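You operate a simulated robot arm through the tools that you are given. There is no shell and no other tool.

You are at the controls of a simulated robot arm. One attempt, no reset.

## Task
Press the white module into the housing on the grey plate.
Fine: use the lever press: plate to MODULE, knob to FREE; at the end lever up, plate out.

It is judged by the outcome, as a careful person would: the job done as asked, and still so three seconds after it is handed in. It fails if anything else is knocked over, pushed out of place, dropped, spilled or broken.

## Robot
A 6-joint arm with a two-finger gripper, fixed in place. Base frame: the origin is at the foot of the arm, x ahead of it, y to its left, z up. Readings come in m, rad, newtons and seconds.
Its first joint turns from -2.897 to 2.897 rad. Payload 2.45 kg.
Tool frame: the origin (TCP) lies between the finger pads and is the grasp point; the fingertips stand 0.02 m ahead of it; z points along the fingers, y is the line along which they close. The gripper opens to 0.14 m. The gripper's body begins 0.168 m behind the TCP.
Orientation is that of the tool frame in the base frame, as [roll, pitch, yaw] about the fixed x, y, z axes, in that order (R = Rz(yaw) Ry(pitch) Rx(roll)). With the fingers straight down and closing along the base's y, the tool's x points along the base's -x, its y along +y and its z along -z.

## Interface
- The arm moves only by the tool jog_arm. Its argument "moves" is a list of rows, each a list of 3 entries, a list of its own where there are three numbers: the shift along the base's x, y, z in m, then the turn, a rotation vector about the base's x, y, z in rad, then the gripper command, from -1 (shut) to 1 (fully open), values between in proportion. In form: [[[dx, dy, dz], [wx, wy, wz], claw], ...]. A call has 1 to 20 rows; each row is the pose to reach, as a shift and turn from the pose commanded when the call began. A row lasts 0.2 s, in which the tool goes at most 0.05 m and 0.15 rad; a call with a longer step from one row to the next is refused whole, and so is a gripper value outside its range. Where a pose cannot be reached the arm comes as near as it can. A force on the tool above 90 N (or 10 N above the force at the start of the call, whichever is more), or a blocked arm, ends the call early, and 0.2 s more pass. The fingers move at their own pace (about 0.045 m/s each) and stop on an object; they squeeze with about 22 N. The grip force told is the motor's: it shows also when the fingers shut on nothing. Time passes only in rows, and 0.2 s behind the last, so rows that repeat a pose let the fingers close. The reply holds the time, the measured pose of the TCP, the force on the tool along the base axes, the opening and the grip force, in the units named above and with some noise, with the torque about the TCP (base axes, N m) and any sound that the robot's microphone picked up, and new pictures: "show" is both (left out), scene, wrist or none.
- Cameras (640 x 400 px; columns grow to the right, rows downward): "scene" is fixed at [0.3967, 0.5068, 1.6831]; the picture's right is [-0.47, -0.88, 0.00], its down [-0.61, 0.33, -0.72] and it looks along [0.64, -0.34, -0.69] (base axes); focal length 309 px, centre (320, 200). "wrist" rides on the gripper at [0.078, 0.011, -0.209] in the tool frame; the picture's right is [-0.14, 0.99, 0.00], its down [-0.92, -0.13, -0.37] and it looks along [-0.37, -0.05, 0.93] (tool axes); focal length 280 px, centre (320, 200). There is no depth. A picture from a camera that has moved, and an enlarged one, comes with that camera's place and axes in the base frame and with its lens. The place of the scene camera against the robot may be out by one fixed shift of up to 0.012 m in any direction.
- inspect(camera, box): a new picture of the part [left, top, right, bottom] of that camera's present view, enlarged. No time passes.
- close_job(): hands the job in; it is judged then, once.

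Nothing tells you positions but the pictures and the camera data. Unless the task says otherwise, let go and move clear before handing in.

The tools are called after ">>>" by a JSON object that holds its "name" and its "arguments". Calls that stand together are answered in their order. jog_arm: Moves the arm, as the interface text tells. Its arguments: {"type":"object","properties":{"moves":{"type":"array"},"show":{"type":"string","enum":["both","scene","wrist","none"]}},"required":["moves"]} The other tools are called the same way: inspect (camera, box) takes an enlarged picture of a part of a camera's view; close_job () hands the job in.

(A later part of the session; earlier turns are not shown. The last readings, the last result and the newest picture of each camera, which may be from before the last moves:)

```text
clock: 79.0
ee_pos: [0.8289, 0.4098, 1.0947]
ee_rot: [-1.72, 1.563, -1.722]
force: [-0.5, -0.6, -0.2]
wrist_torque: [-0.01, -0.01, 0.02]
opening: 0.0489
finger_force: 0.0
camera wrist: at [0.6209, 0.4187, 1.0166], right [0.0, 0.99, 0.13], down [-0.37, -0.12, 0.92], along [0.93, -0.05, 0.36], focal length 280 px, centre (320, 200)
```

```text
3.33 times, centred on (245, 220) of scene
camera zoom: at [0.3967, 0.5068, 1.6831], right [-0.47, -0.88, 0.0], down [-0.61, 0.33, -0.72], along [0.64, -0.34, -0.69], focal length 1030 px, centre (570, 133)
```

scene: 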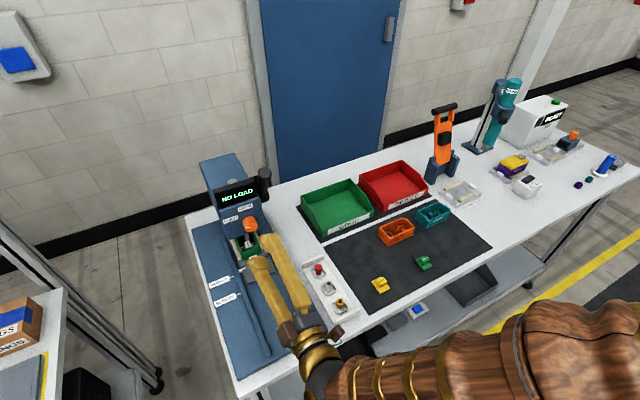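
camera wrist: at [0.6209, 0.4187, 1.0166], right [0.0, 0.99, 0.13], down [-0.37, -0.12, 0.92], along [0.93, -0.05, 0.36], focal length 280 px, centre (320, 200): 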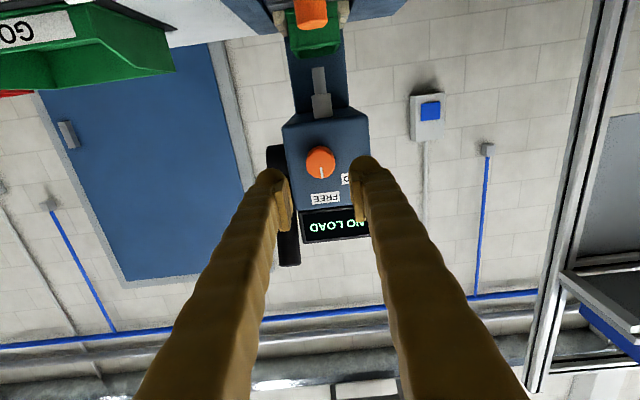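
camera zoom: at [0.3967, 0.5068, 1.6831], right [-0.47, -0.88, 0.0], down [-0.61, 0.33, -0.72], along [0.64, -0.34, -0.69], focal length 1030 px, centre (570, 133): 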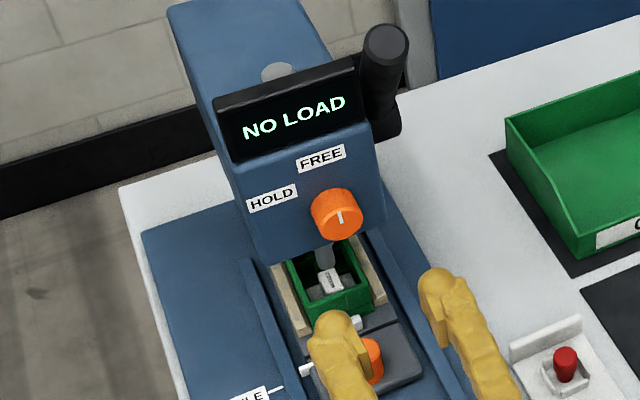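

The knob now points to FREE. Next is the lever: its end is at about (0.951, 0.348, 1.236) and the pivot at about (1.01, 0.347, 1.10), leaning toward me. I'll roll the tool -90° so the fingers can straddle the handle front and back.

>>> {"name": "jog_arm", "arguments": {"moves": [[[-0.01, -0.005, 0.01], [-0.14, 0, 0], -0.2], [[-0.02, -0.01, 0.02], [-0.28, 0, 0], -0.1], [[-0.03, -0.015, 0.03], [-0.42, 0, 0], 0], [[-0.04, -0.02, 0.04], [-0.56, 0, 0], 0.1], [[-0.05, -0.03, 0.06], [-0.7, 0, 0], 0.15], [[-0.05, -0.04, 0.08], [-0.84, 0, 0], 0.15], [[-0.05, -0.05, 0.1], [-0.98, 0, 0], 0.15], [[-0.05, -0.06, 0.11], [-1.12, 0, 0], 0.15], [[-0.05, -0.065, 0.12], [-1.26, 0, 0], 0.15], [[-0.05, -0.068, 0.13], [-1.4, 0, 0], 0.15], [[-0.05, -0.068, 0.13], [-1.54, 0, 0], 0.15], [[-0.05, -0.068, 0.13], [-1.562, 0, 0], 0.15], [[-0.05, -0.068, 0.13], [-1.562, 0, 0], 0.15]], "show": "both"}}

```text
clock: 81.8
ee_pos: [0.7796, 0.3421, 1.2248]
ee_rot: [-1.574, 0.0, -1.573]
force: [-0.1, 0.1, 0.3]
wrist_torque: [0.0, -0.02, -0.02]
opening: 0.0805
finger_force: 0.0
camera wrist: at [0.5714, 0.2634, 1.2142], right [0.0, 0.14, -0.99], down [-0.37, 0.92, 0.13], along [0.93, 0.36, 0.05], focal length 280 px, centre (320, 200)
```

scene: 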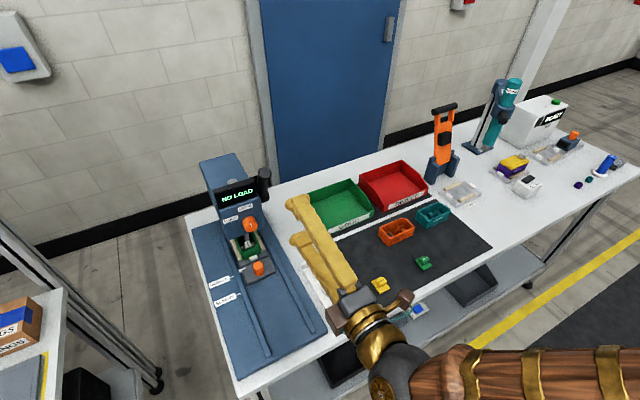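
wrist: 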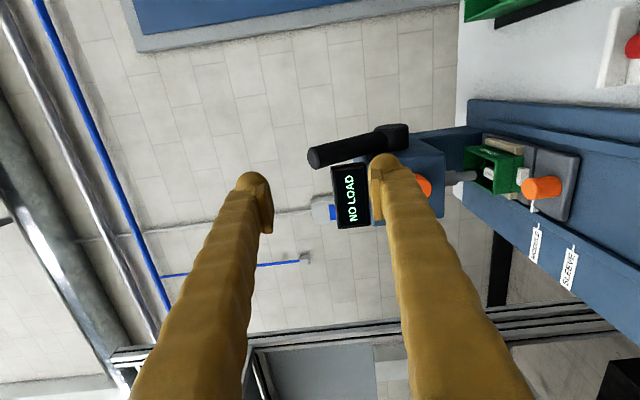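

>>> {"name": "inspect", "arguments": {"camera": "wrist", "box": [290, 100, 450, 240]}}

>>> {"name": "inspect", "arguments": {"camera": "wrist", "box": [300, 110, 420, 190]}}

```text
2.86 times, centred on (370, 170) of wrist
camera zoom: at [0.5714, 0.2634, 1.2142], right [0.0, 0.14, -0.99], down [-0.37, 0.92, 0.13], along [0.93, 0.36, 0.05], focal length 801 px, centre (177, 286)
```

zoom: 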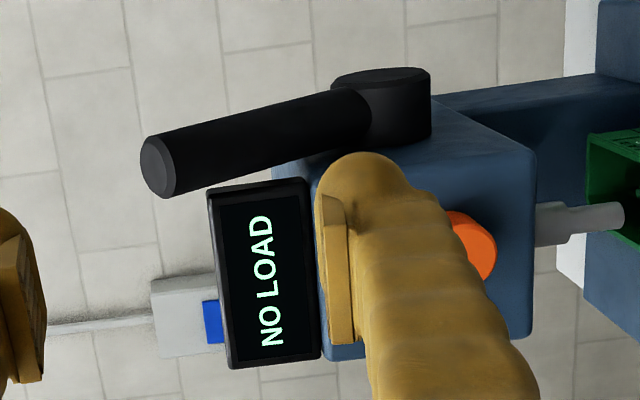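

```text
5.00 times, centred on (360, 150) of wrist
camera zoom: at [0.5714, 0.2634, 1.2142], right [0.0, 0.14, -0.99], down [-0.37, 0.92, 0.13], along [0.93, 0.36, 0.05], focal length 1402 px, centre (120, 450)
```

zoom: 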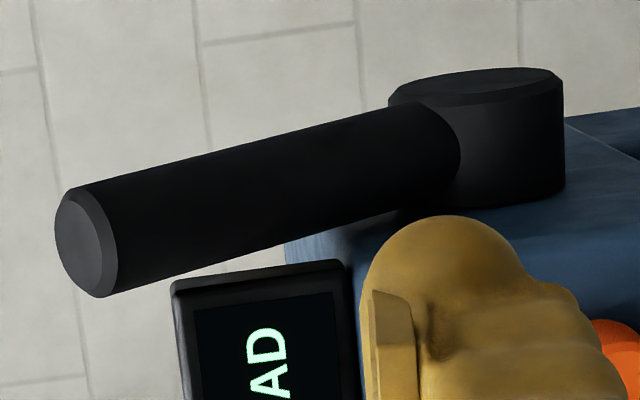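

Now I can see the lever clearly: the hub is near (1.008, 0.35, 1.107) and the handle is about 0.14 m long and 30 mm thick, leaning 24° toward the operator. I'll tilt the tool to point down at the handle's end and stop 10 cm short of it.

>>> {"name": "jog_arm", "arguments": {"moves": [[[0.016, 0, 0.012], [0, 0.13, 0], 0.15], [[0.032, 0.0, 0.024], [0, 0.26, 0], 0.15], [[0.048, 0.001, 0.036], [0, 0.39, 0], 0.15], [[0.064, 0.001, 0.048], [0, 0.52, 0], 0.15], [[0.08, 0.001, 0.06], [0, 0.65, 0], 0.15], [[0.096, 0.001, 0.069], [0, 0.771, 0], 0.15], [[0.096, 0.001, 0.069], [0, 0.771, 0], 0.15]], "show": "both"}}

>>> {"name": "inspect", "arguments": {"camera": "wrist", "box": [250, 110, 430, 250]}}

```text
clock: 83.3
ee_pos: [0.8744, 0.341, 1.2928]
ee_rot: [-2.344, -0.001, -1.572]
force: [0.4, -0.2, 0.3]
wrist_torque: [0.0, 0.01, 0.02]
opening: 0.0807
finger_force: 0.1
camera wrist: at [0.7189, 0.2644, 1.4314], right [-0.69, 0.14, -0.71], down [-0.17, 0.92, 0.35], along [0.7, 0.36, -0.61], focal length 280 px, centre (320, 200)
```

scene: 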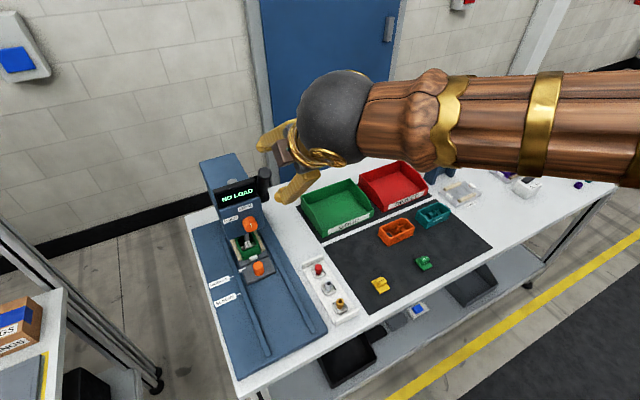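
wrist: 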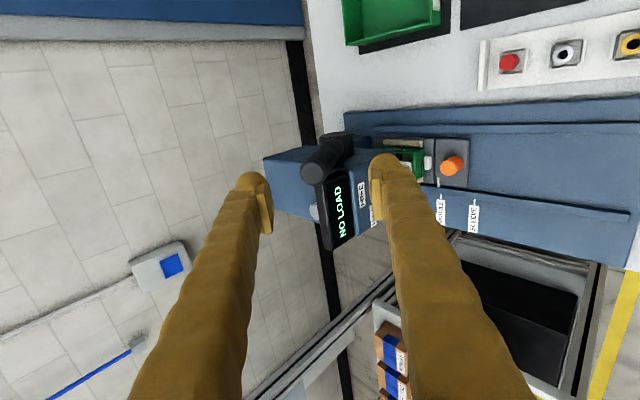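

```text
2.86 times, centred on (340, 180) of wrist
camera zoom: at [0.7189, 0.2644, 1.4314], right [-0.69, 0.14, -0.71], down [-0.17, 0.92, 0.35], along [0.7, 0.36, -0.61], focal length 801 px, centre (263, 257)
```

zoom: 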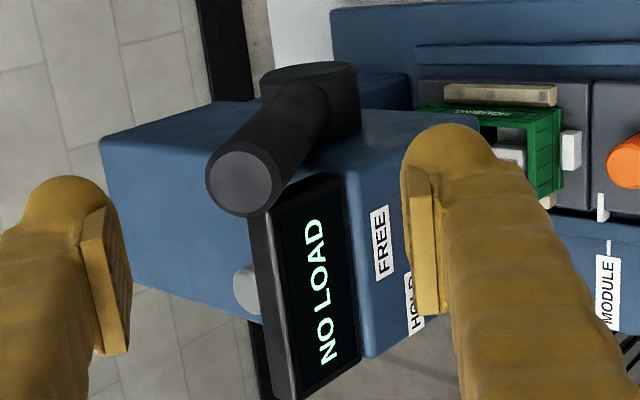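

The fork will straddle the handle's end with the display clear on the +y side. Advancing along the tool axis over the handle.

>>> {"name": "jog_arm", "arguments": {"moves": [[[0.022, 0.0005, -0.0207], [0, 0, 0], 0.15], [[0.044, 0.001, -0.0414], [0, 0, 0], 0.15], [[0.062, 0.0015, -0.0585], [0, 0, 0], 0.15], [[0.076, 0.002, -0.0718], [0, 0, 0], 0.15], [[0.0876, 0.002, -0.0828], [0, 0, 0], 0.15], [[0.0876, 0.002, -0.0828], [0, 0, 0], 0.15]], "show": "both"}}

>>> {"name": "inspect", "arguments": {"camera": "wrist", "box": [230, 110, 410, 250]}}

>>> {"name": "inspect", "arguments": {"camera": "scene", "box": [190, 130, 310, 250]}}

```text
clock: 84.8
ee_pos: [0.9622, 0.3429, 1.2102]
ee_rot: [-2.345, 0.001, -1.573]
force: [1.1, -0.1, 0.2]
wrist_torque: [-0.01, 0.04, -0.01]
opening: 0.0805
finger_force: 0.1
camera wrist: at [0.807, 0.2646, 1.3485], right [-0.69, 0.14, -0.71], down [-0.17, 0.92, 0.35], along [0.7, 0.36, -0.61], focal length 280 px, centre (320, 200)
```

scene: 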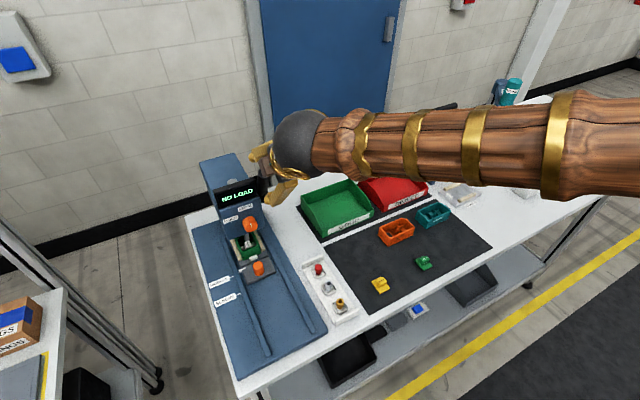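
wrist: 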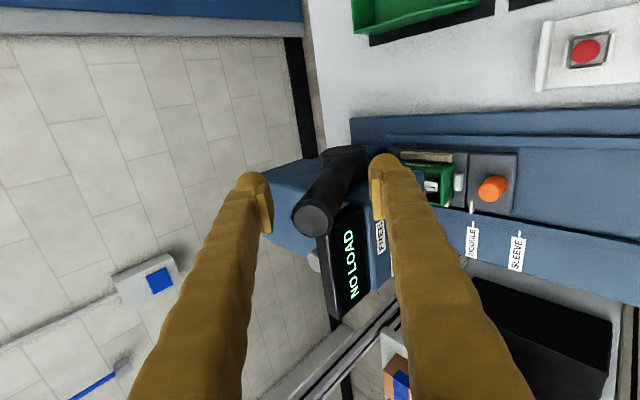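

```text
2.86 times, centred on (320, 180) of wrist
camera zoom: at [0.807, 0.2646, 1.3485], right [-0.69, 0.14, -0.71], down [-0.17, 0.92, 0.35], along [0.7, 0.36, -0.61], focal length 801 px, centre (320, 257)
```

zoom: 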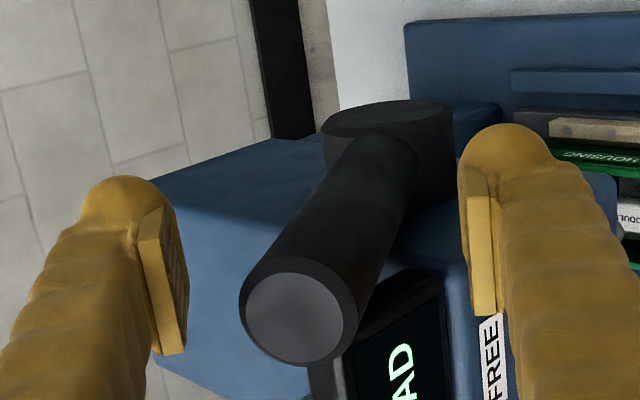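

```text
3.33 times, centred on (250, 190) of scene
camera zoom: at [0.3967, 0.5068, 1.6831], right [-0.47, -0.88, 0.0], down [-0.61, 0.33, -0.72], along [0.64, -0.34, -0.69], focal length 1030 px, centre (553, 233)
```

zoom: 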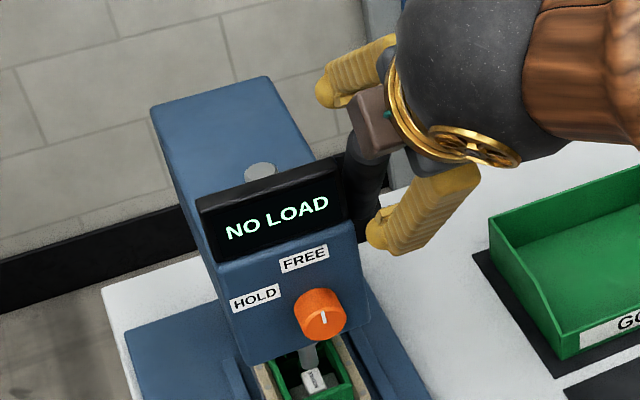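

The fork is around the handle with no contact. I'll narrow it a little and start pulling the lever toward the operator along its arc.

>>> {"name": "jog_arm", "arguments": {"moves": [[[0, 0, 0], [0, 0, 0], -0.143], [[0, 0, 0], [0, 0, 0], -0.143], [[-0.0081, 0, -0.004], [0, 0, 0], -0.143], [[-0.0177, 0, -0.0099], [0, 0, 0], -0.143], [[-0.0267, 0, -0.0168], [0, 0, 0], -0.143], [[-0.035, 0, -0.0245], [0, 0, 0], -0.143], [[-0.035, 0, -0.0245], [0, 0, 0], -0.143]], "show": "both"}}

>>> {"name": "inspect", "arguments": {"camera": "wrist", "box": [230, 110, 410, 250]}}

>>> {"name": "inspect", "arguments": {"camera": "scene", "box": [190, 130, 310, 250]}}

```text
clock: 86.3
ee_pos: [0.9287, 0.342, 1.1856]
ee_rot: [-2.344, 0.0, -1.573]
force: [0.2, 0.0, 0.0]
wrist_torque: [0.0, 0.02, 0.02]
opening: 0.0604
finger_force: 0.1
camera wrist: at [0.7718, 0.2653, 1.3237], right [-0.69, 0.14, -0.71], down [-0.17, 0.92, 0.35], along [0.7, 0.36, -0.61], focal length 280 px, centre (320, 200)
```

scene: 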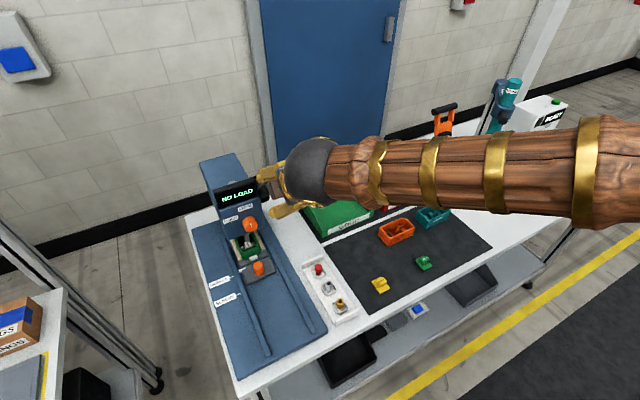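
wrist: 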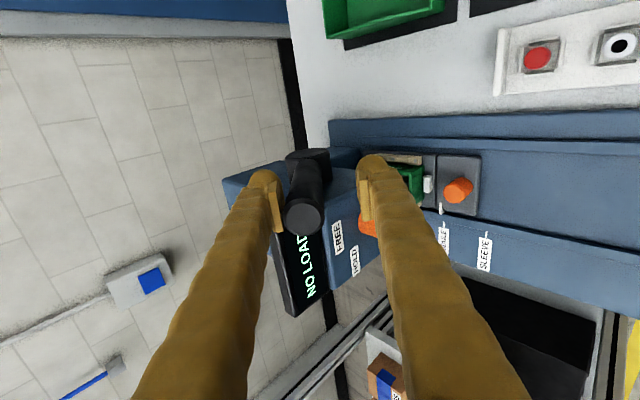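

```text
2.86 times, centred on (320, 180) of wrist
camera zoom: at [0.7718, 0.2653, 1.3237], right [-0.69, 0.14, -0.71], down [-0.17, 0.92, 0.35], along [0.7, 0.36, -0.61], focal length 801 px, centre (320, 257)
```

zoom: 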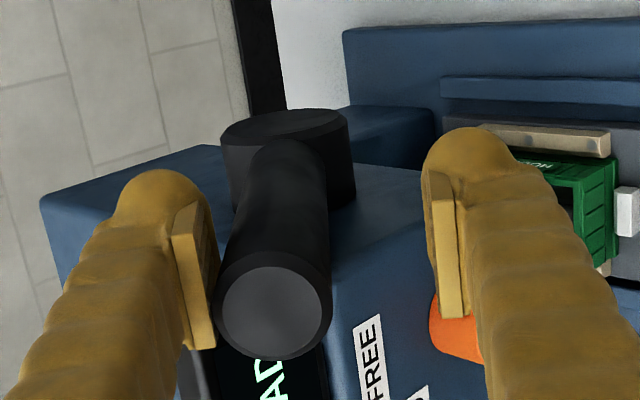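

```text
3.33 times, centred on (250, 190) of scene
camera zoom: at [0.3967, 0.5068, 1.6831], right [-0.47, -0.88, 0.0], down [-0.61, 0.33, -0.72], along [0.64, -0.34, -0.69], focal length 1030 px, centre (553, 233)
```

zoom: 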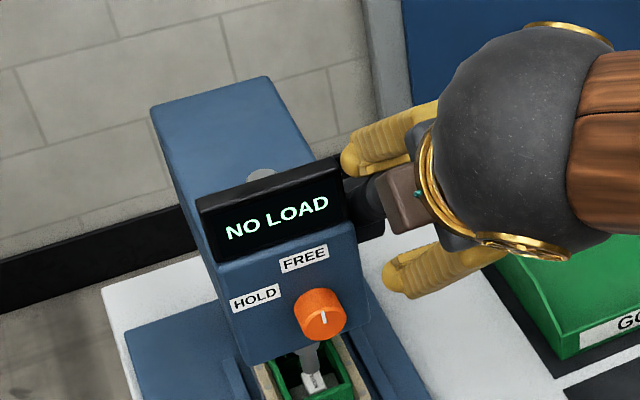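

The lever is following (it has moved from about 24° to 40°) with almost no load. I'll continue along the arc, now turning the tool with the lever.

>>> {"name": "jog_arm", "arguments": {"moves": [[[-0.0038, 0, -0.0042], [0, -0.05, 0], -0.143], [[-0.0074, 0, -0.0085], [0, -0.1, 0], -0.143], [[-0.0108, 0, -0.013], [0, -0.15, 0], -0.143], [[-0.014, 0, -0.0176], [0, -0.2, 0], -0.143], [[-0.0169, 0, -0.0224], [0, -0.25, 0], -0.143], [[-0.0196, 0, -0.0274], [0, -0.3, 0], -0.143], [[-0.0196, 0, -0.0274], [0, -0.3, 0], -0.143]], "show": "both"}}

>>> {"name": "inspect", "arguments": {"camera": "wrist", "box": [230, 110, 410, 250]}}

>>> {"name": "inspect", "arguments": {"camera": "scene", "box": [190, 150, 310, 270]}}

```text
clock: 88.0
ee_pos: [0.9087, 0.344, 1.1583]
ee_rot: [-2.044, -0.001, -1.571]
force: [0.3, -0.7, 1.8]
wrist_torque: [0.02, 0.03, 0.0]
opening: 0.0606
finger_force: 0.7
camera wrist: at [0.7179, 0.2662, 1.2443], right [-0.45, 0.14, -0.88], down [-0.27, 0.92, 0.28], along [0.85, 0.36, -0.38], focal length 280 px, centre (320, 200)
```

scene: 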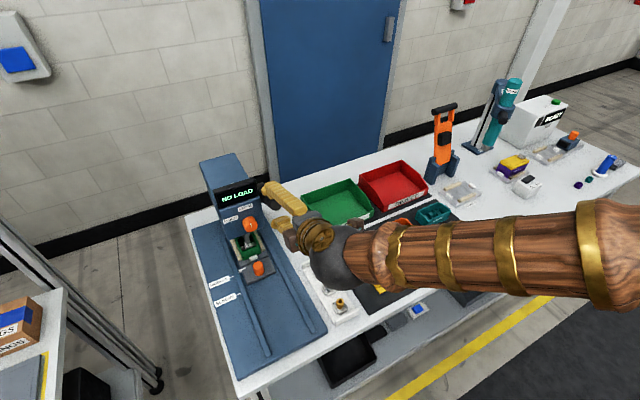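
wrist: 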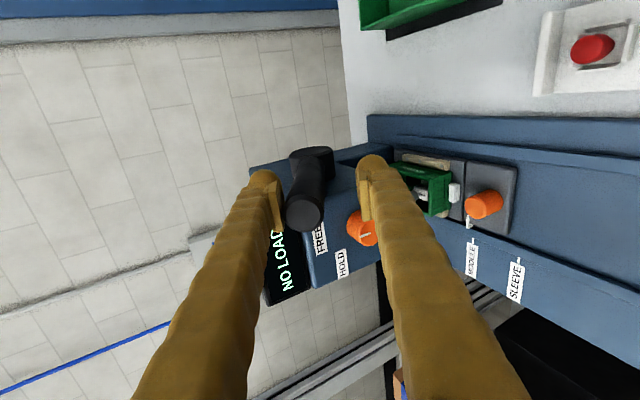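

```text
2.86 times, centred on (320, 180) of wrist
camera zoom: at [0.7179, 0.2662, 1.2443], right [-0.45, 0.14, -0.88], down [-0.27, 0.92, 0.28], along [0.85, 0.36, -0.38], focal length 801 px, centre (320, 257)
```

zoom: 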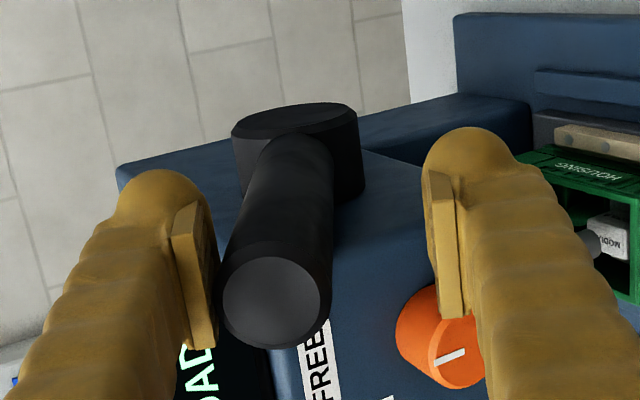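

```text
3.33 times, centred on (250, 210) of scene
camera zoom: at [0.3967, 0.5068, 1.6831], right [-0.47, -0.88, 0.0], down [-0.61, 0.33, -0.72], along [0.64, -0.34, -0.69], focal length 1030 px, centre (553, 167)
```

zoom: 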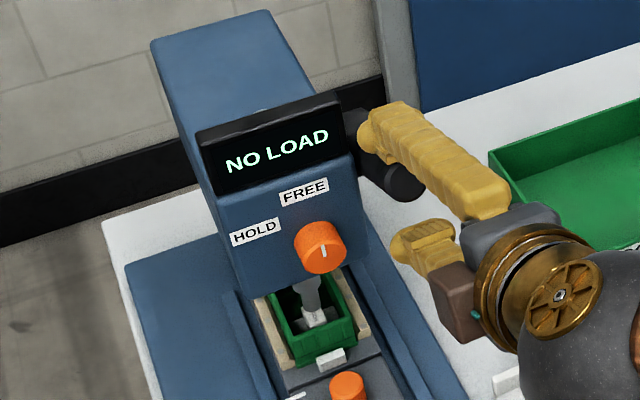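

Still NO LOAD; the ram is approaching the block. Continuing in smaller steps.

>>> {"name": "jog_arm", "arguments": {"moves": [[[-0.0024, 0, -0.0052], [0, -0.05, 0], -0.143], [[-0.0046, 0, -0.0104], [0, -0.1, 0], -0.143], [[-0.0065, 0, -0.0158], [0, -0.15, 0], -0.143], [[-0.0082, 0, -0.0211], [0, -0.2, 0], -0.143], [[-0.0082, 0, -0.0211], [0, -0.2, 0], -0.143]], "show": "none"}}

>>> {"name": "inspect", "arguments": {"camera": "wrist", "box": [260, 110, 500, 260]}}

>>> {"name": "inspect", "arguments": {"camera": "scene", "box": [190, 150, 310, 270]}}

```text
clock: 89.2
ee_pos: [0.9003, 0.3452, 1.1381]
ee_rot: [-1.843, 0.0, -1.572]
force: [-0.2, -0.4, 1.3]
wrist_torque: [0.0, 0.05, -0.01]
opening: 0.0608
finger_force: 0.3
```

```text
2.67 times, centred on (380, 185) of wrist
camera zoom: at [0.6968, 0.2665, 1.1837], right [-0.27, 0.14, -0.95], down [-0.32, 0.92, 0.22], along [0.91, 0.36, -0.2], focal length 748 px, centre (160, 240)
```

zoom: 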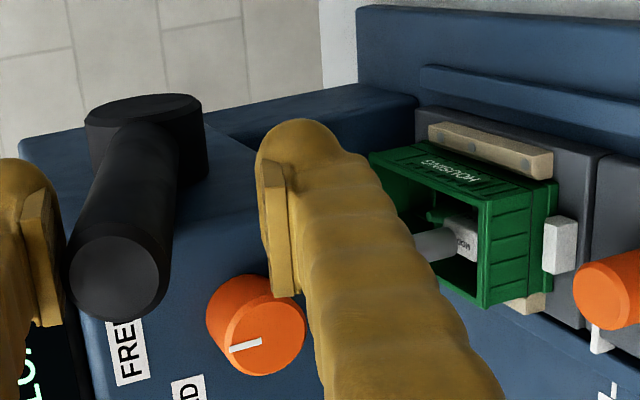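

```text
3.33 times, centred on (250, 210) of scene
camera zoom: at [0.3967, 0.5068, 1.6831], right [-0.47, -0.88, 0.0], down [-0.61, 0.33, -0.72], along [0.64, -0.34, -0.69], focal length 1030 px, centre (553, 167)
```

zoom: 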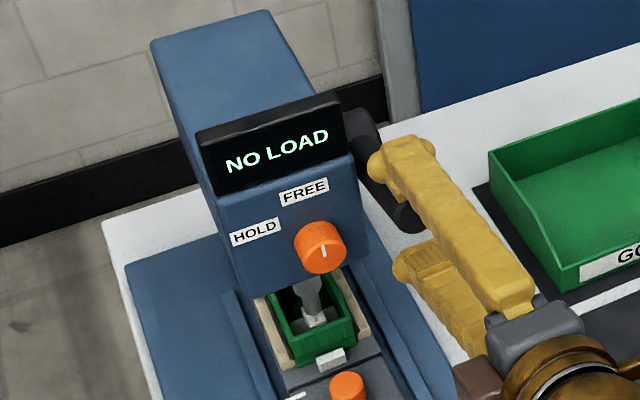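

The ram tip is right at the block top. I'll pull on in small steps, watching the force and the display.

>>> {"name": "jog_arm", "arguments": {"moves": [[[-0.0014, 0, -0.0055], [0, -0.05, 0], -0.143], [[-0.0025, 0, -0.011], [0, -0.1, 0], -0.143], [[-0.0025, 0, -0.011], [0, -0.1, 0], -0.143]], "show": "none"}}

>>> {"name": "inspect", "arguments": {"camera": "wrist", "box": [260, 110, 500, 260]}}

>>> {"name": "inspect", "arguments": {"camera": "scene", "box": [190, 150, 310, 270]}}

```text
clock: 90.0
ee_pos: [0.8974, 0.3426, 1.1267]
ee_rot: [-1.744, 0.001, -1.573]
force: [-0.6, 0.5, 0.3]
wrist_torque: [0.03, 0.01, 0.03]
opening: 0.0605
finger_force: 0.9
```

```text
2.67 times, centred on (380, 185) of wrist
camera zoom: at [0.6906, 0.2662, 1.1524], right [-0.17, 0.14, -0.98], down [-0.34, 0.92, 0.19], along [0.92, 0.36, -0.11], focal length 748 px, centre (160, 240)
```

zoom: 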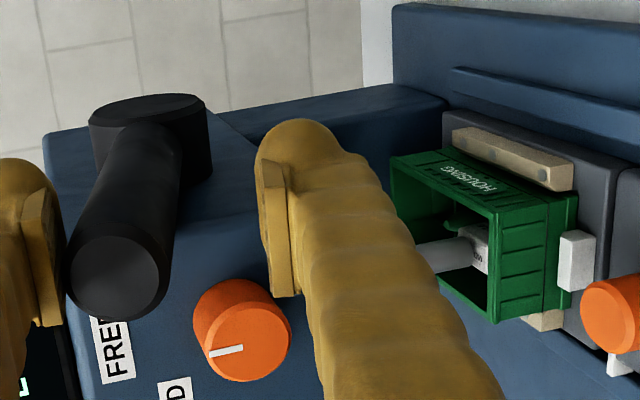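

```text
3.33 times, centred on (250, 210) of scene
camera zoom: at [0.3967, 0.5068, 1.6831], right [-0.47, -0.88, 0.0], down [-0.61, 0.33, -0.72], along [0.64, -0.34, -0.69], focal length 1030 px, centre (553, 167)
```

zoom: 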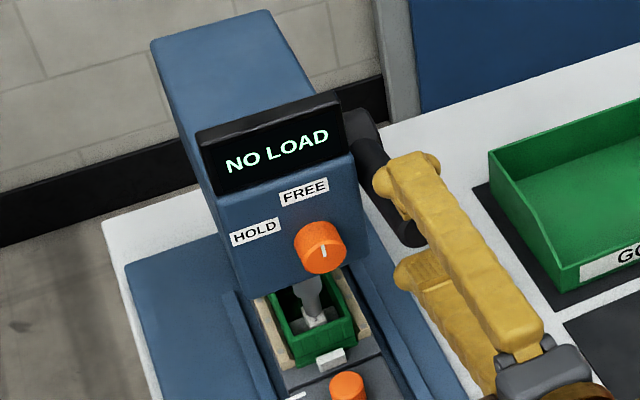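

>>> {"name": "jog_arm", "arguments": {"moves": [[[-0.0008, 0, -0.0056], [0, -0.05, 0], -0.143], [[-0.0013, 0, -0.0112], [0, -0.1, 0], -0.143], [[-0.0013, 0, -0.0112], [0, -0.1, 0], -0.143]], "show": "none"}}

>>> {"name": "inspect", "arguments": {"camera": "wrist", "box": [260, 110, 500, 260]}}

>>> {"name": "inspect", "arguments": {"camera": "scene", "box": [190, 150, 310, 270]}}

```text
clock: 90.8
ee_pos: [0.8959, 0.3454, 1.1159]
ee_rot: [-1.644, 0.001, -1.574]
force: [-0.2, -0.5, 1.2]
wrist_torque: [0.03, 0.0, 0.01]
opening: 0.0609
finger_force: 0.3
```

```text
2.67 times, centred on (380, 185) of wrist
camera zoom: at [0.6877, 0.2664, 1.1202], right [-0.07, 0.14, -0.99], down [-0.36, 0.92, 0.15], along [0.93, 0.36, -0.02], focal length 748 px, centre (160, 240)
```

zoom: 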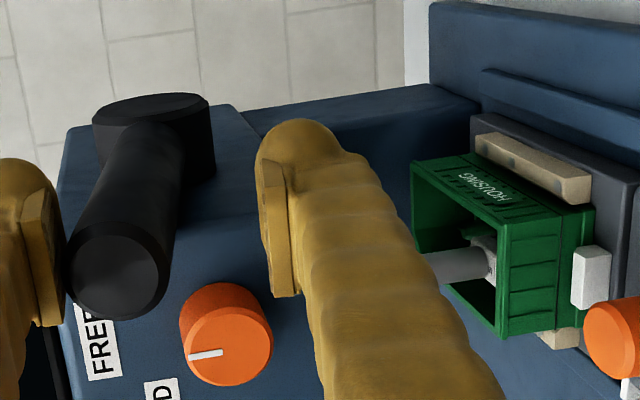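

```text
3.33 times, centred on (250, 210) of scene
camera zoom: at [0.3967, 0.5068, 1.6831], right [-0.47, -0.88, 0.0], down [-0.61, 0.33, -0.72], along [0.64, -0.34, -0.69], focal length 1030 px, centre (553, 167)
```

zoom: 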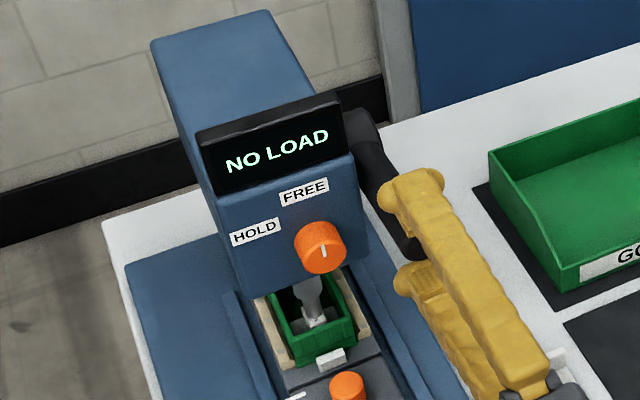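

>>> {"name": "jog_arm", "arguments": {"moves": [[[-0.0003, 0, -0.0056], [0, -0.05, 0], -0.143], [[-0.0003, 0, -0.0113], [0, -0.1, 0], -0.143], [[-0.0003, 0, -0.0113], [0, -0.1, 0], -0.143]], "show": "none"}}

>>> {"name": "inspect", "arguments": {"camera": "wrist", "box": [260, 110, 500, 260]}}

>>> {"name": "inspect", "arguments": {"camera": "scene", "box": [190, 150, 310, 270]}}

```text
clock: 91.5
ee_pos: [0.8951, 0.345, 1.1053]
ee_rot: [-1.545, 0.0, -1.571]
force: [-0.3, -0.9, 1.3]
wrist_torque: [0.01, 0.01, -0.01]
opening: 0.0606
finger_force: 0.5
```

```text
2.67 times, centred on (380, 185) of wrist
camera zoom: at [0.6877, 0.2661, 1.0881], right [0.03, 0.14, -0.99], down [-0.37, 0.92, 0.12], along [0.93, 0.36, 0.08], focal length 748 px, centre (160, 240)
```

zoom: 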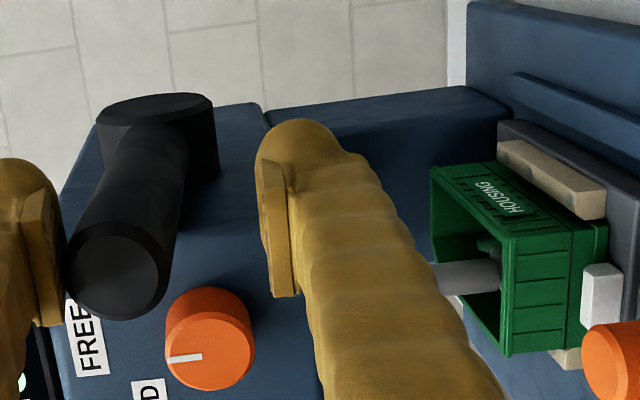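

```text
3.33 times, centred on (250, 210) of scene
camera zoom: at [0.3967, 0.5068, 1.6831], right [-0.47, -0.88, 0.0], down [-0.61, 0.33, -0.72], along [0.64, -0.34, -0.69], focal length 1030 px, centre (553, 167)
```

zoom: 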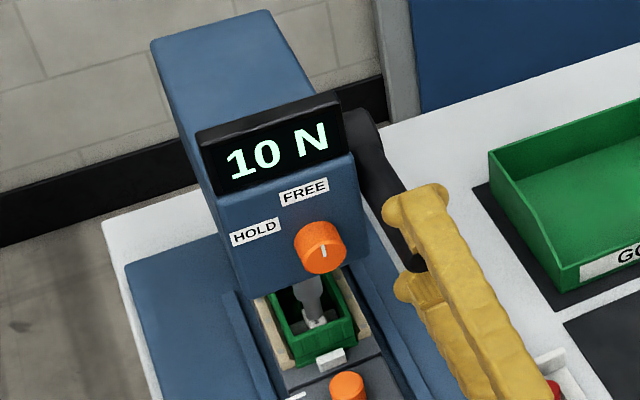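

The display now reads 10 N, so the ram is pressing on the module. Continuing in finer steps.

>>> {"name": "jog_arm", "arguments": {"moves": [[[0.0002, 0, -0.0028], [0, -0.025, 0], -0.143], [[0.0004, 0, -0.0056], [0, -0.05, 0], -0.143], [[0.0004, 0, -0.0056], [0, -0.05, 0], -0.143]], "show": "none"}}

>>> {"name": "inspect", "arguments": {"camera": "wrist", "box": [260, 110, 500, 260]}}

>>> {"name": "inspect", "arguments": {"camera": "scene", "box": [190, 150, 310, 270]}}

```text
clock: 92.3
ee_pos: [0.8963, 0.345, 1.0987]
ee_rot: [-1.495, 0.002, -1.572]
force: [0.1, -0.5, 1.0]
wrist_torque: [0.0, -0.02, 0.0]
opening: 0.0607
finger_force: 0.2
```

```text
2.67 times, centred on (380, 185) of wrist
camera zoom: at [0.6894, 0.2661, 1.0721], right [0.08, 0.14, -0.99], down [-0.38, 0.92, 0.1], along [0.92, 0.36, 0.12], focal length 748 px, centre (160, 240)
```

zoom: 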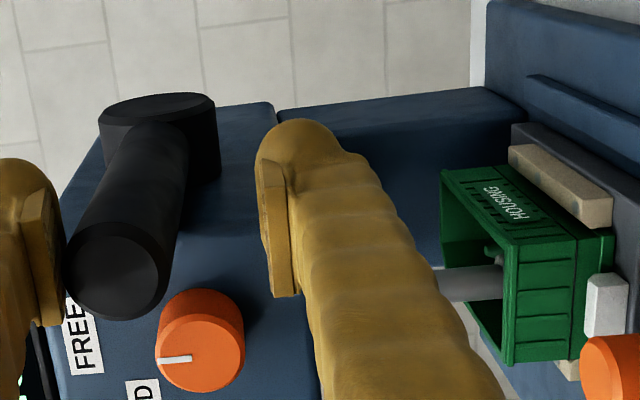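

```text
3.33 times, centred on (250, 210) of scene
camera zoom: at [0.3967, 0.5068, 1.6831], right [-0.47, -0.88, 0.0], down [-0.61, 0.33, -0.72], along [0.64, -0.34, -0.69], focal length 1030 px, centre (553, 167)
```

zoom: 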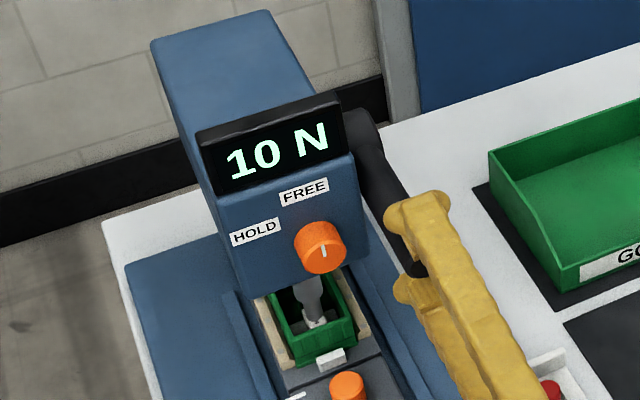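

>>> {"name": "jog_arm", "arguments": {"moves": [[[0.0002, 0, -0.0028], [0, -0.025, 0], -0.143], [[0.0005, 0, -0.0057], [0, -0.05, 0], -0.143], [[0.0005, 0, -0.0057], [0, -0.05, 0], -0.143]], "show": "none"}}

>>> {"name": "inspect", "arguments": {"camera": "scene", "box": [190, 150, 310, 270]}}

```text
clock: 93.2
ee_pos: [0.896, 0.3442, 1.0932]
ee_rot: [-1.445, 0.001, -1.572]
force: [-1.4, 0.5, 0.9]
wrist_torque: [0.06, 0.02, 0.02]
opening: 0.0607
finger_force: 0.4
```

```text
3.33 times, centred on (250, 210) of scene
camera zoom: at [0.3967, 0.5068, 1.6831], right [-0.47, -0.88, 0.0], down [-0.61, 0.33, -0.72], along [0.64, -0.34, -0.69], focal length 1030 px, centre (553, 167)
```

zoom: 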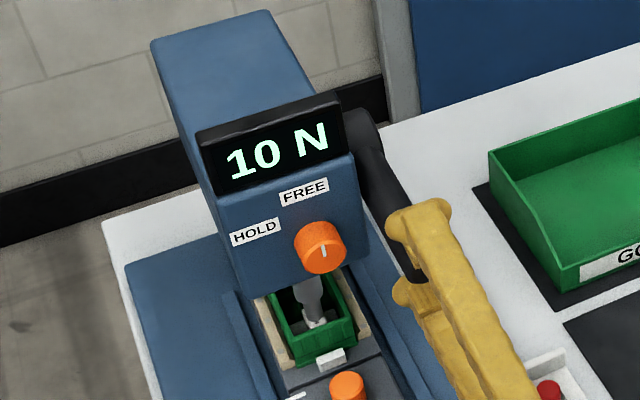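

>>> {"name": "jog_arm", "arguments": {"moves": [[[0.0004, 0, -0.0028], [0, -0.025, 0], -0.143], [[0.0009, 0, -0.0055], [0, -0.05, 0], -0.143], [[0.0015, 0, -0.0083], [0, -0.075, 0], -0.143], [[0.0021, 0, -0.0111], [0, -0.1, 0], -0.143], [[0.0021, 0, -0.0111], [0, -0.1, 0], -0.143]], "show": "none"}}

>>> {"name": "inspect", "arguments": {"camera": "scene", "box": [190, 150, 310, 270]}}

>>> {"name": "inspect", "arguments": {"camera": "wrist", "box": [260, 110, 500, 260]}}

```text
clock: 94.3
ee_pos: [0.8974, 0.3459, 1.084]
ee_rot: [-1.343, 0.002, -1.571]
force: [0.1, 1.3, 22.9]
wrist_torque: [0.07, 0.51, -0.01]
opening: 0.0728
finger_force: 9.2
```

```text
3.33 times, centred on (250, 210) of scene
camera zoom: at [0.3967, 0.5068, 1.6831], right [-0.47, -0.88, 0.0], down [-0.61, 0.33, -0.72], along [0.64, -0.34, -0.69], focal length 1030 px, centre (553, 167)
```

zoom: 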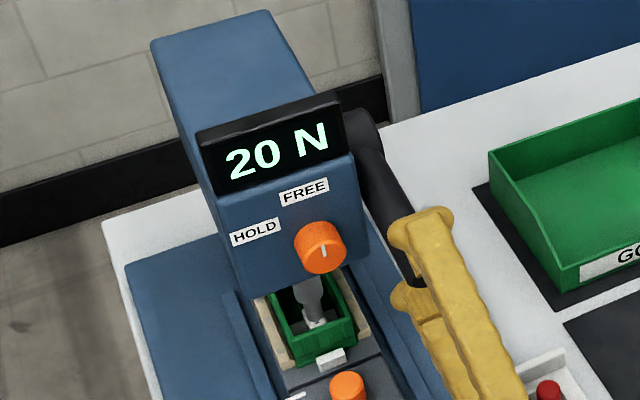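

```text
2.67 times, centred on (380, 185) of wrist
camera zoom: at [0.6983, 0.2668, 1.0253], right [0.22, 0.14, -0.96], down [-0.39, 0.92, 0.04], along [0.89, 0.36, 0.26], focal length 748 px, centre (160, 240)
```

zoom: 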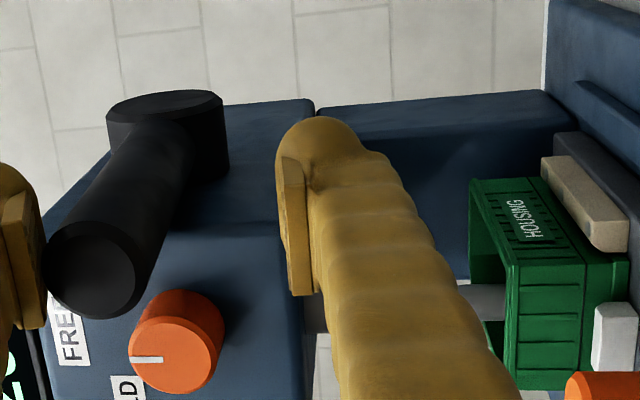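

The display reads 20 N, but the fork can only push with the gripper's motor (the fingers are being spread). I'll back off, re-orient the tool to point down with closed fingers, and press the handle with the fingertips instead.

>>> {"name": "jog_arm", "arguments": {"moves": [[[-0.002, 0, 0.008], [0, 0, 0], -0.143], [[-0.03, 0, 0.002], [0, 0, 0], -0.143], [[-0.065, 0, -0.006], [0, 0, 0], -0.143], [[-0.1, 0, -0.014], [0, 0, 0], -0.143], [[-0.1, 0, -0.014], [0, 0, 0], -0.143]], "show": "both"}}

>>> {"name": "inspect", "arguments": {"camera": "scene", "box": [190, 150, 310, 270]}}

>>> {"name": "inspect", "arguments": {"camera": "wrist", "box": [260, 90, 500, 240]}}

```text
clock: 95.5
ee_pos: [0.7975, 0.3448, 1.0677]
ee_rot: [-1.343, 0.002, -1.571]
force: [0.2, 0.0, 1.3]
wrist_torque: [0.01, -0.03, 0.0]
opening: 0.0597
finger_force: 0.1
camera wrist: at [0.5971, 0.2661, 1.0101], right [0.22, 0.14, -0.97], down [-0.39, 0.92, 0.04], along [0.89, 0.36, 0.26], focal length 280 px, centre (320, 200)
```

scene: 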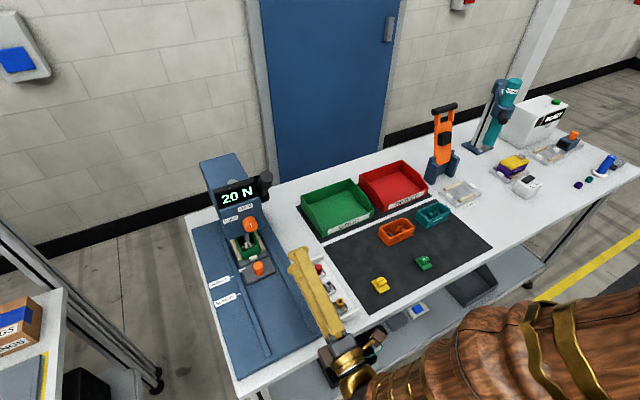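
wrist: 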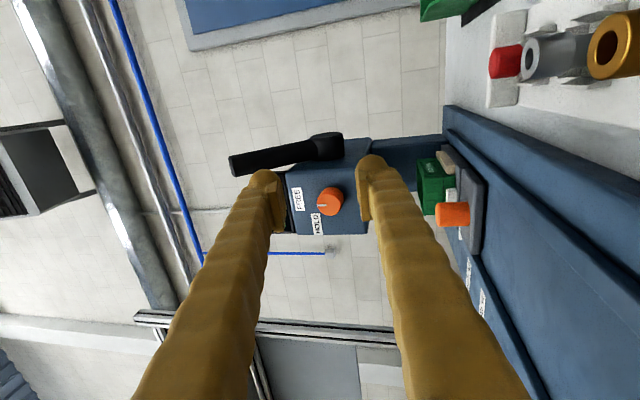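

```text
3.33 times, centred on (250, 210) of scene
camera zoom: at [0.3967, 0.5068, 1.6831], right [-0.47, -0.88, 0.0], down [-0.61, 0.33, -0.72], along [0.64, -0.34, -0.69], focal length 1030 px, centre (553, 167)
```

zoom: 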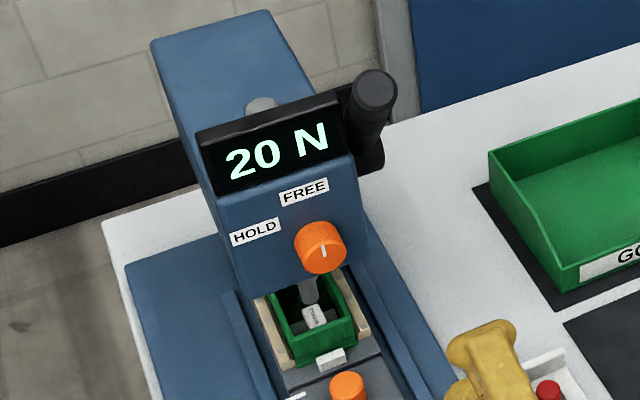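

```text
2.67 times, centred on (380, 165) of wrist
camera zoom: at [0.5971, 0.2661, 1.0101], right [0.22, 0.14, -0.97], down [-0.39, 0.92, 0.04], along [0.89, 0.36, 0.26], focal length 748 px, centre (160, 293)
```

zoom: 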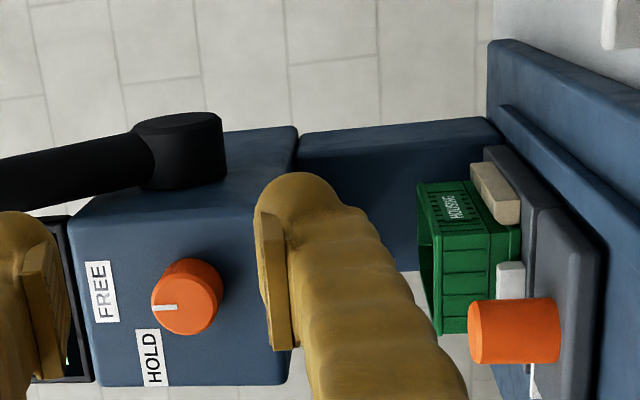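

In FREE the lever springs back up by itself, and the display holds the 20 N peak. For a firmer push I'll use closed fingers pressing with their rigid side edge: first level the tool and close it.

>>> {"name": "jog_arm", "arguments": {"moves": [[[-0.01, -0.002, 0.02], [0, 0.08, 0], -0.4], [[-0.02, -0.004, 0.05], [0, 0.16, 0], -0.7], [[-0.02, -0.006, 0.08], [0, 0.2285, 0], -1], [[-0.02, -0.007, 0.11], [0, 0.2285, 0], -1], [[-0.02, -0.007, 0.13], [0, 0.2285, 0], -1], [[-0.02, -0.007, 0.13], [0, 0.2285, 0], -1]], "show": "none"}}

>>> {"name": "jog_arm", "arguments": {"moves": [[[0, 0, 0], [-0.143, 0, 0], -1], [[0, 0, 0], [-0.286, 0, 0], -1], [[0, 0, 0], [-0.429, 0, 0], -1], [[0, 0, 0], [-0.572, 0, 0], -1], [[0, 0, 0], [-0.715, 0, 0], -1], [[0, 0, 0], [-0.858, 0, 0], -1], [[0, 0, 0], [-1.001, 0, 0], -1], [[0, 0, 0], [-1.144, 0, 0], -1], [[0, 0, 0], [-1.287, 0, 0], -1], [[0, 0, 0], [-1.43, 0, 0], -1], [[0, 0, 0], [-1.5708, 0, 0], -1], [[0, 0, 0], [-1.5708, 0, 0], -1]], "show": "both"}}

```text
clock: 97.0
ee_pos: [0.7809, 0.3361, 1.1982]
ee_rot: [-1.571, 0.0, -1.573]
force: [0.0, 0.0, 0.2]
wrist_torque: [-0.01, -0.01, -0.02]
opening: 0.0
finger_force: 22.1
```

```text
clock: 99.5
ee_pos: [0.7793, 0.3367, 1.1982]
ee_rot: [0.705, -1.568, 2.433]
force: [-1.0, -0.2, -0.6]
wrist_torque: [0.01, 0.0, 0.0]
opening: 0.0
finger_force: 21.8
camera wrist: at [0.5706, 0.3264, 1.2764], right [0.0, -0.99, -0.14], down [-0.37, 0.13, -0.92], along [0.93, 0.05, -0.36], focal length 280 px, centre (320, 200)
```

scene: 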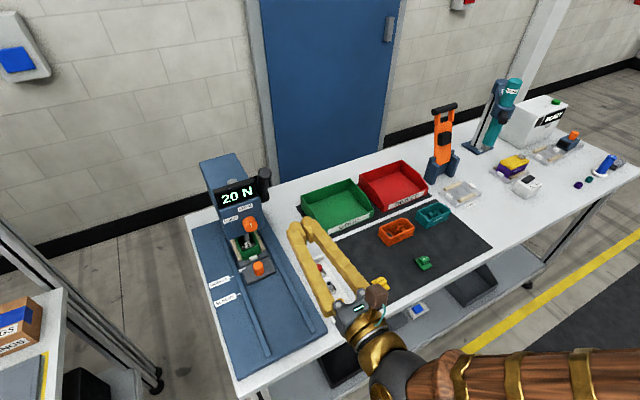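
wrist: 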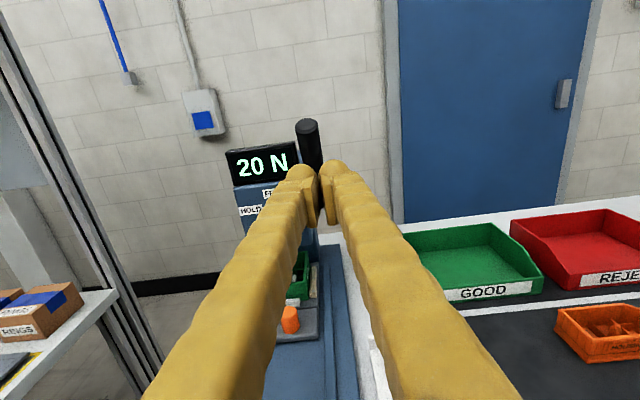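

The closed tool is now upright (roll -180°) and I can see the lever up and "20 N" held on the display. Moving to behind and above the handle's end, tilted down at it.

>>> {"name": "jog_arm", "arguments": {"moves": [[[0.01, 0, 0.04], [0, 0.1, 0], -1], [[0.03, 0.0, 0.08], [0, 0.2, 0], -1], [[0.06, 0.001, 0.11], [0, 0.33, 0], -1], [[0.095, 0.001, 0.118], [0, 0.46, 0], -1], [[0.131, 0.001, 0.118], [0, 0.571, 0], -1], [[0.131, 0.001, 0.118], [0, 0.571, 0], -1]], "show": "both"}}

>>> {"name": "inspect", "arguments": {"camera": "wrist", "box": [240, 100, 400, 230]}}

>>> {"name": "inspect", "arguments": {"camera": "scene", "box": [190, 110, 330, 230]}}

```text
clock: 101.0
ee_pos: [0.9106, 0.337, 1.3159]
ee_rot: [3.141, -1.001, -0.003]
force: [0.7, -0.3, -0.3]
wrist_torque: [0.03, 0.01, 0.0]
opening: 0.0
finger_force: 21.5
camera wrist: at [0.7781, 0.326, 1.4945], right [-0.08, -0.99, -0.12], down [-0.81, 0.13, -0.58], along [0.59, 0.05, -0.81], focal length 280 px, centre (320, 200)
```

scene: 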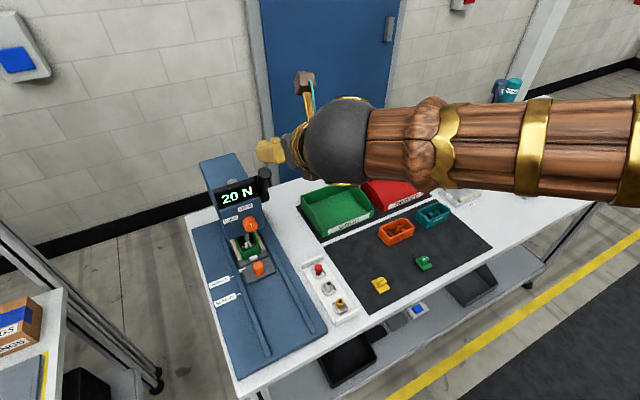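
wrist: 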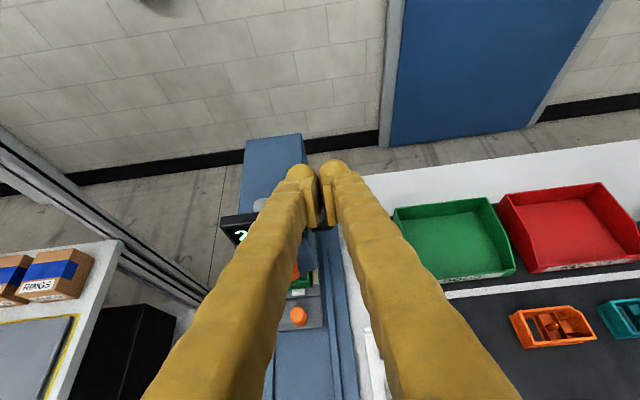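

```text
3.08 times, centred on (320, 165) of wrist
camera zoom: at [0.7781, 0.326, 1.4945], right [-0.08, -0.99, -0.12], down [-0.81, 0.13, -0.58], along [0.59, 0.05, -0.81], focal length 863 px, centre (320, 308)
```

zoom: 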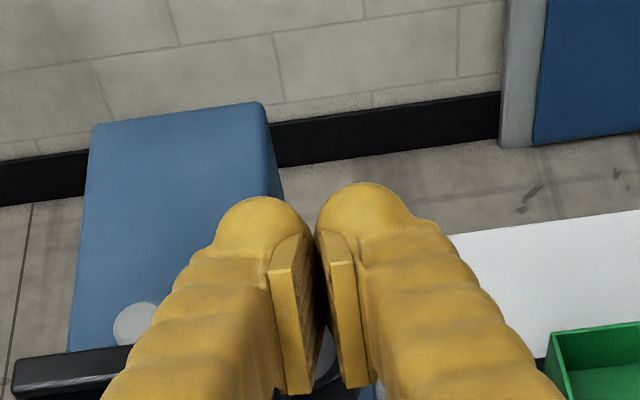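

```text
3.33 times, centred on (260, 170) of scene
camera zoom: at [0.3967, 0.5068, 1.6831], right [-0.47, -0.88, 0.0], down [-0.61, 0.33, -0.72], along [0.64, -0.34, -0.69], focal length 1030 px, centre (520, 300)
```

zoom: 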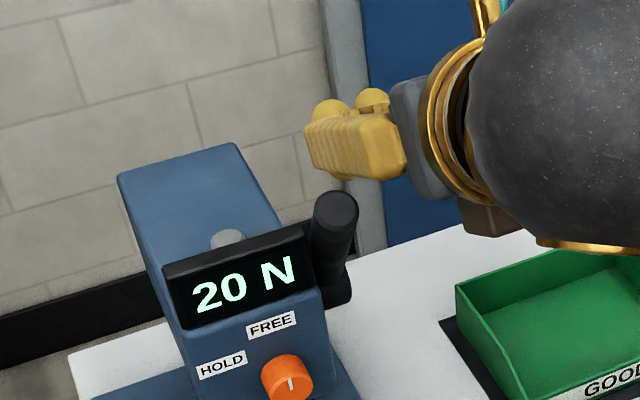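

Position is as planned. Advancing along the tool axis so the closed fingers lie behind the handle's end.

>>> {"name": "jog_arm", "arguments": {"moves": [[[0.025, 0.0005, -0.0165], [0, 0, 0], -1], [[0.05, 0.0005, -0.0325], [0, 0, 0], -1], [[0.07, 0.0005, -0.0455], [0, 0, 0], -1], [[0.084, 0.0005, -0.0545], [0, 0, 0], -1], [[0.084, 0.0005, -0.0545], [0, 0, 0], -1]], "show": "scene"}}

>>> {"name": "inspect", "arguments": {"camera": "scene", "box": [190, 110, 330, 230]}}

```text
clock: 102.2
ee_pos: [0.9947, 0.3393, 1.2617]
ee_rot: [-3.141, -1.001, -0.003]
force: [-0.7, 0.9, -0.1]
wrist_torque: [0.01, -0.01, -0.01]
opening: 0.0001
finger_force: 21.8
```

scene: 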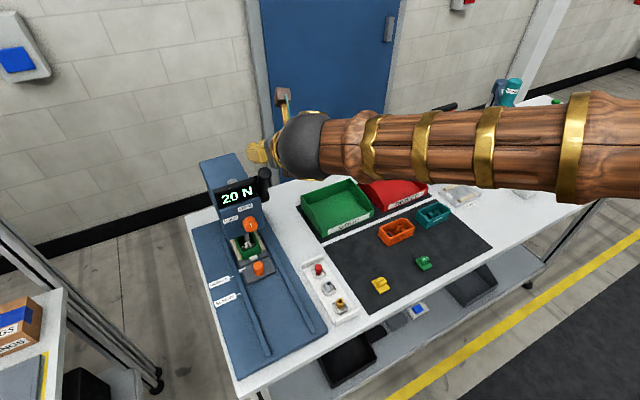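

```text
3.33 times, centred on (260, 170) of scene
camera zoom: at [0.3967, 0.5068, 1.6831], right [-0.47, -0.88, 0.0], down [-0.61, 0.33, -0.72], along [0.64, -0.34, -0.69], focal length 1030 px, centre (520, 300)
```

zoom: 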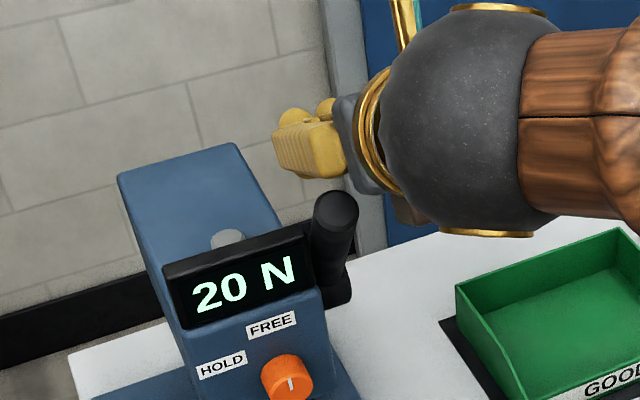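

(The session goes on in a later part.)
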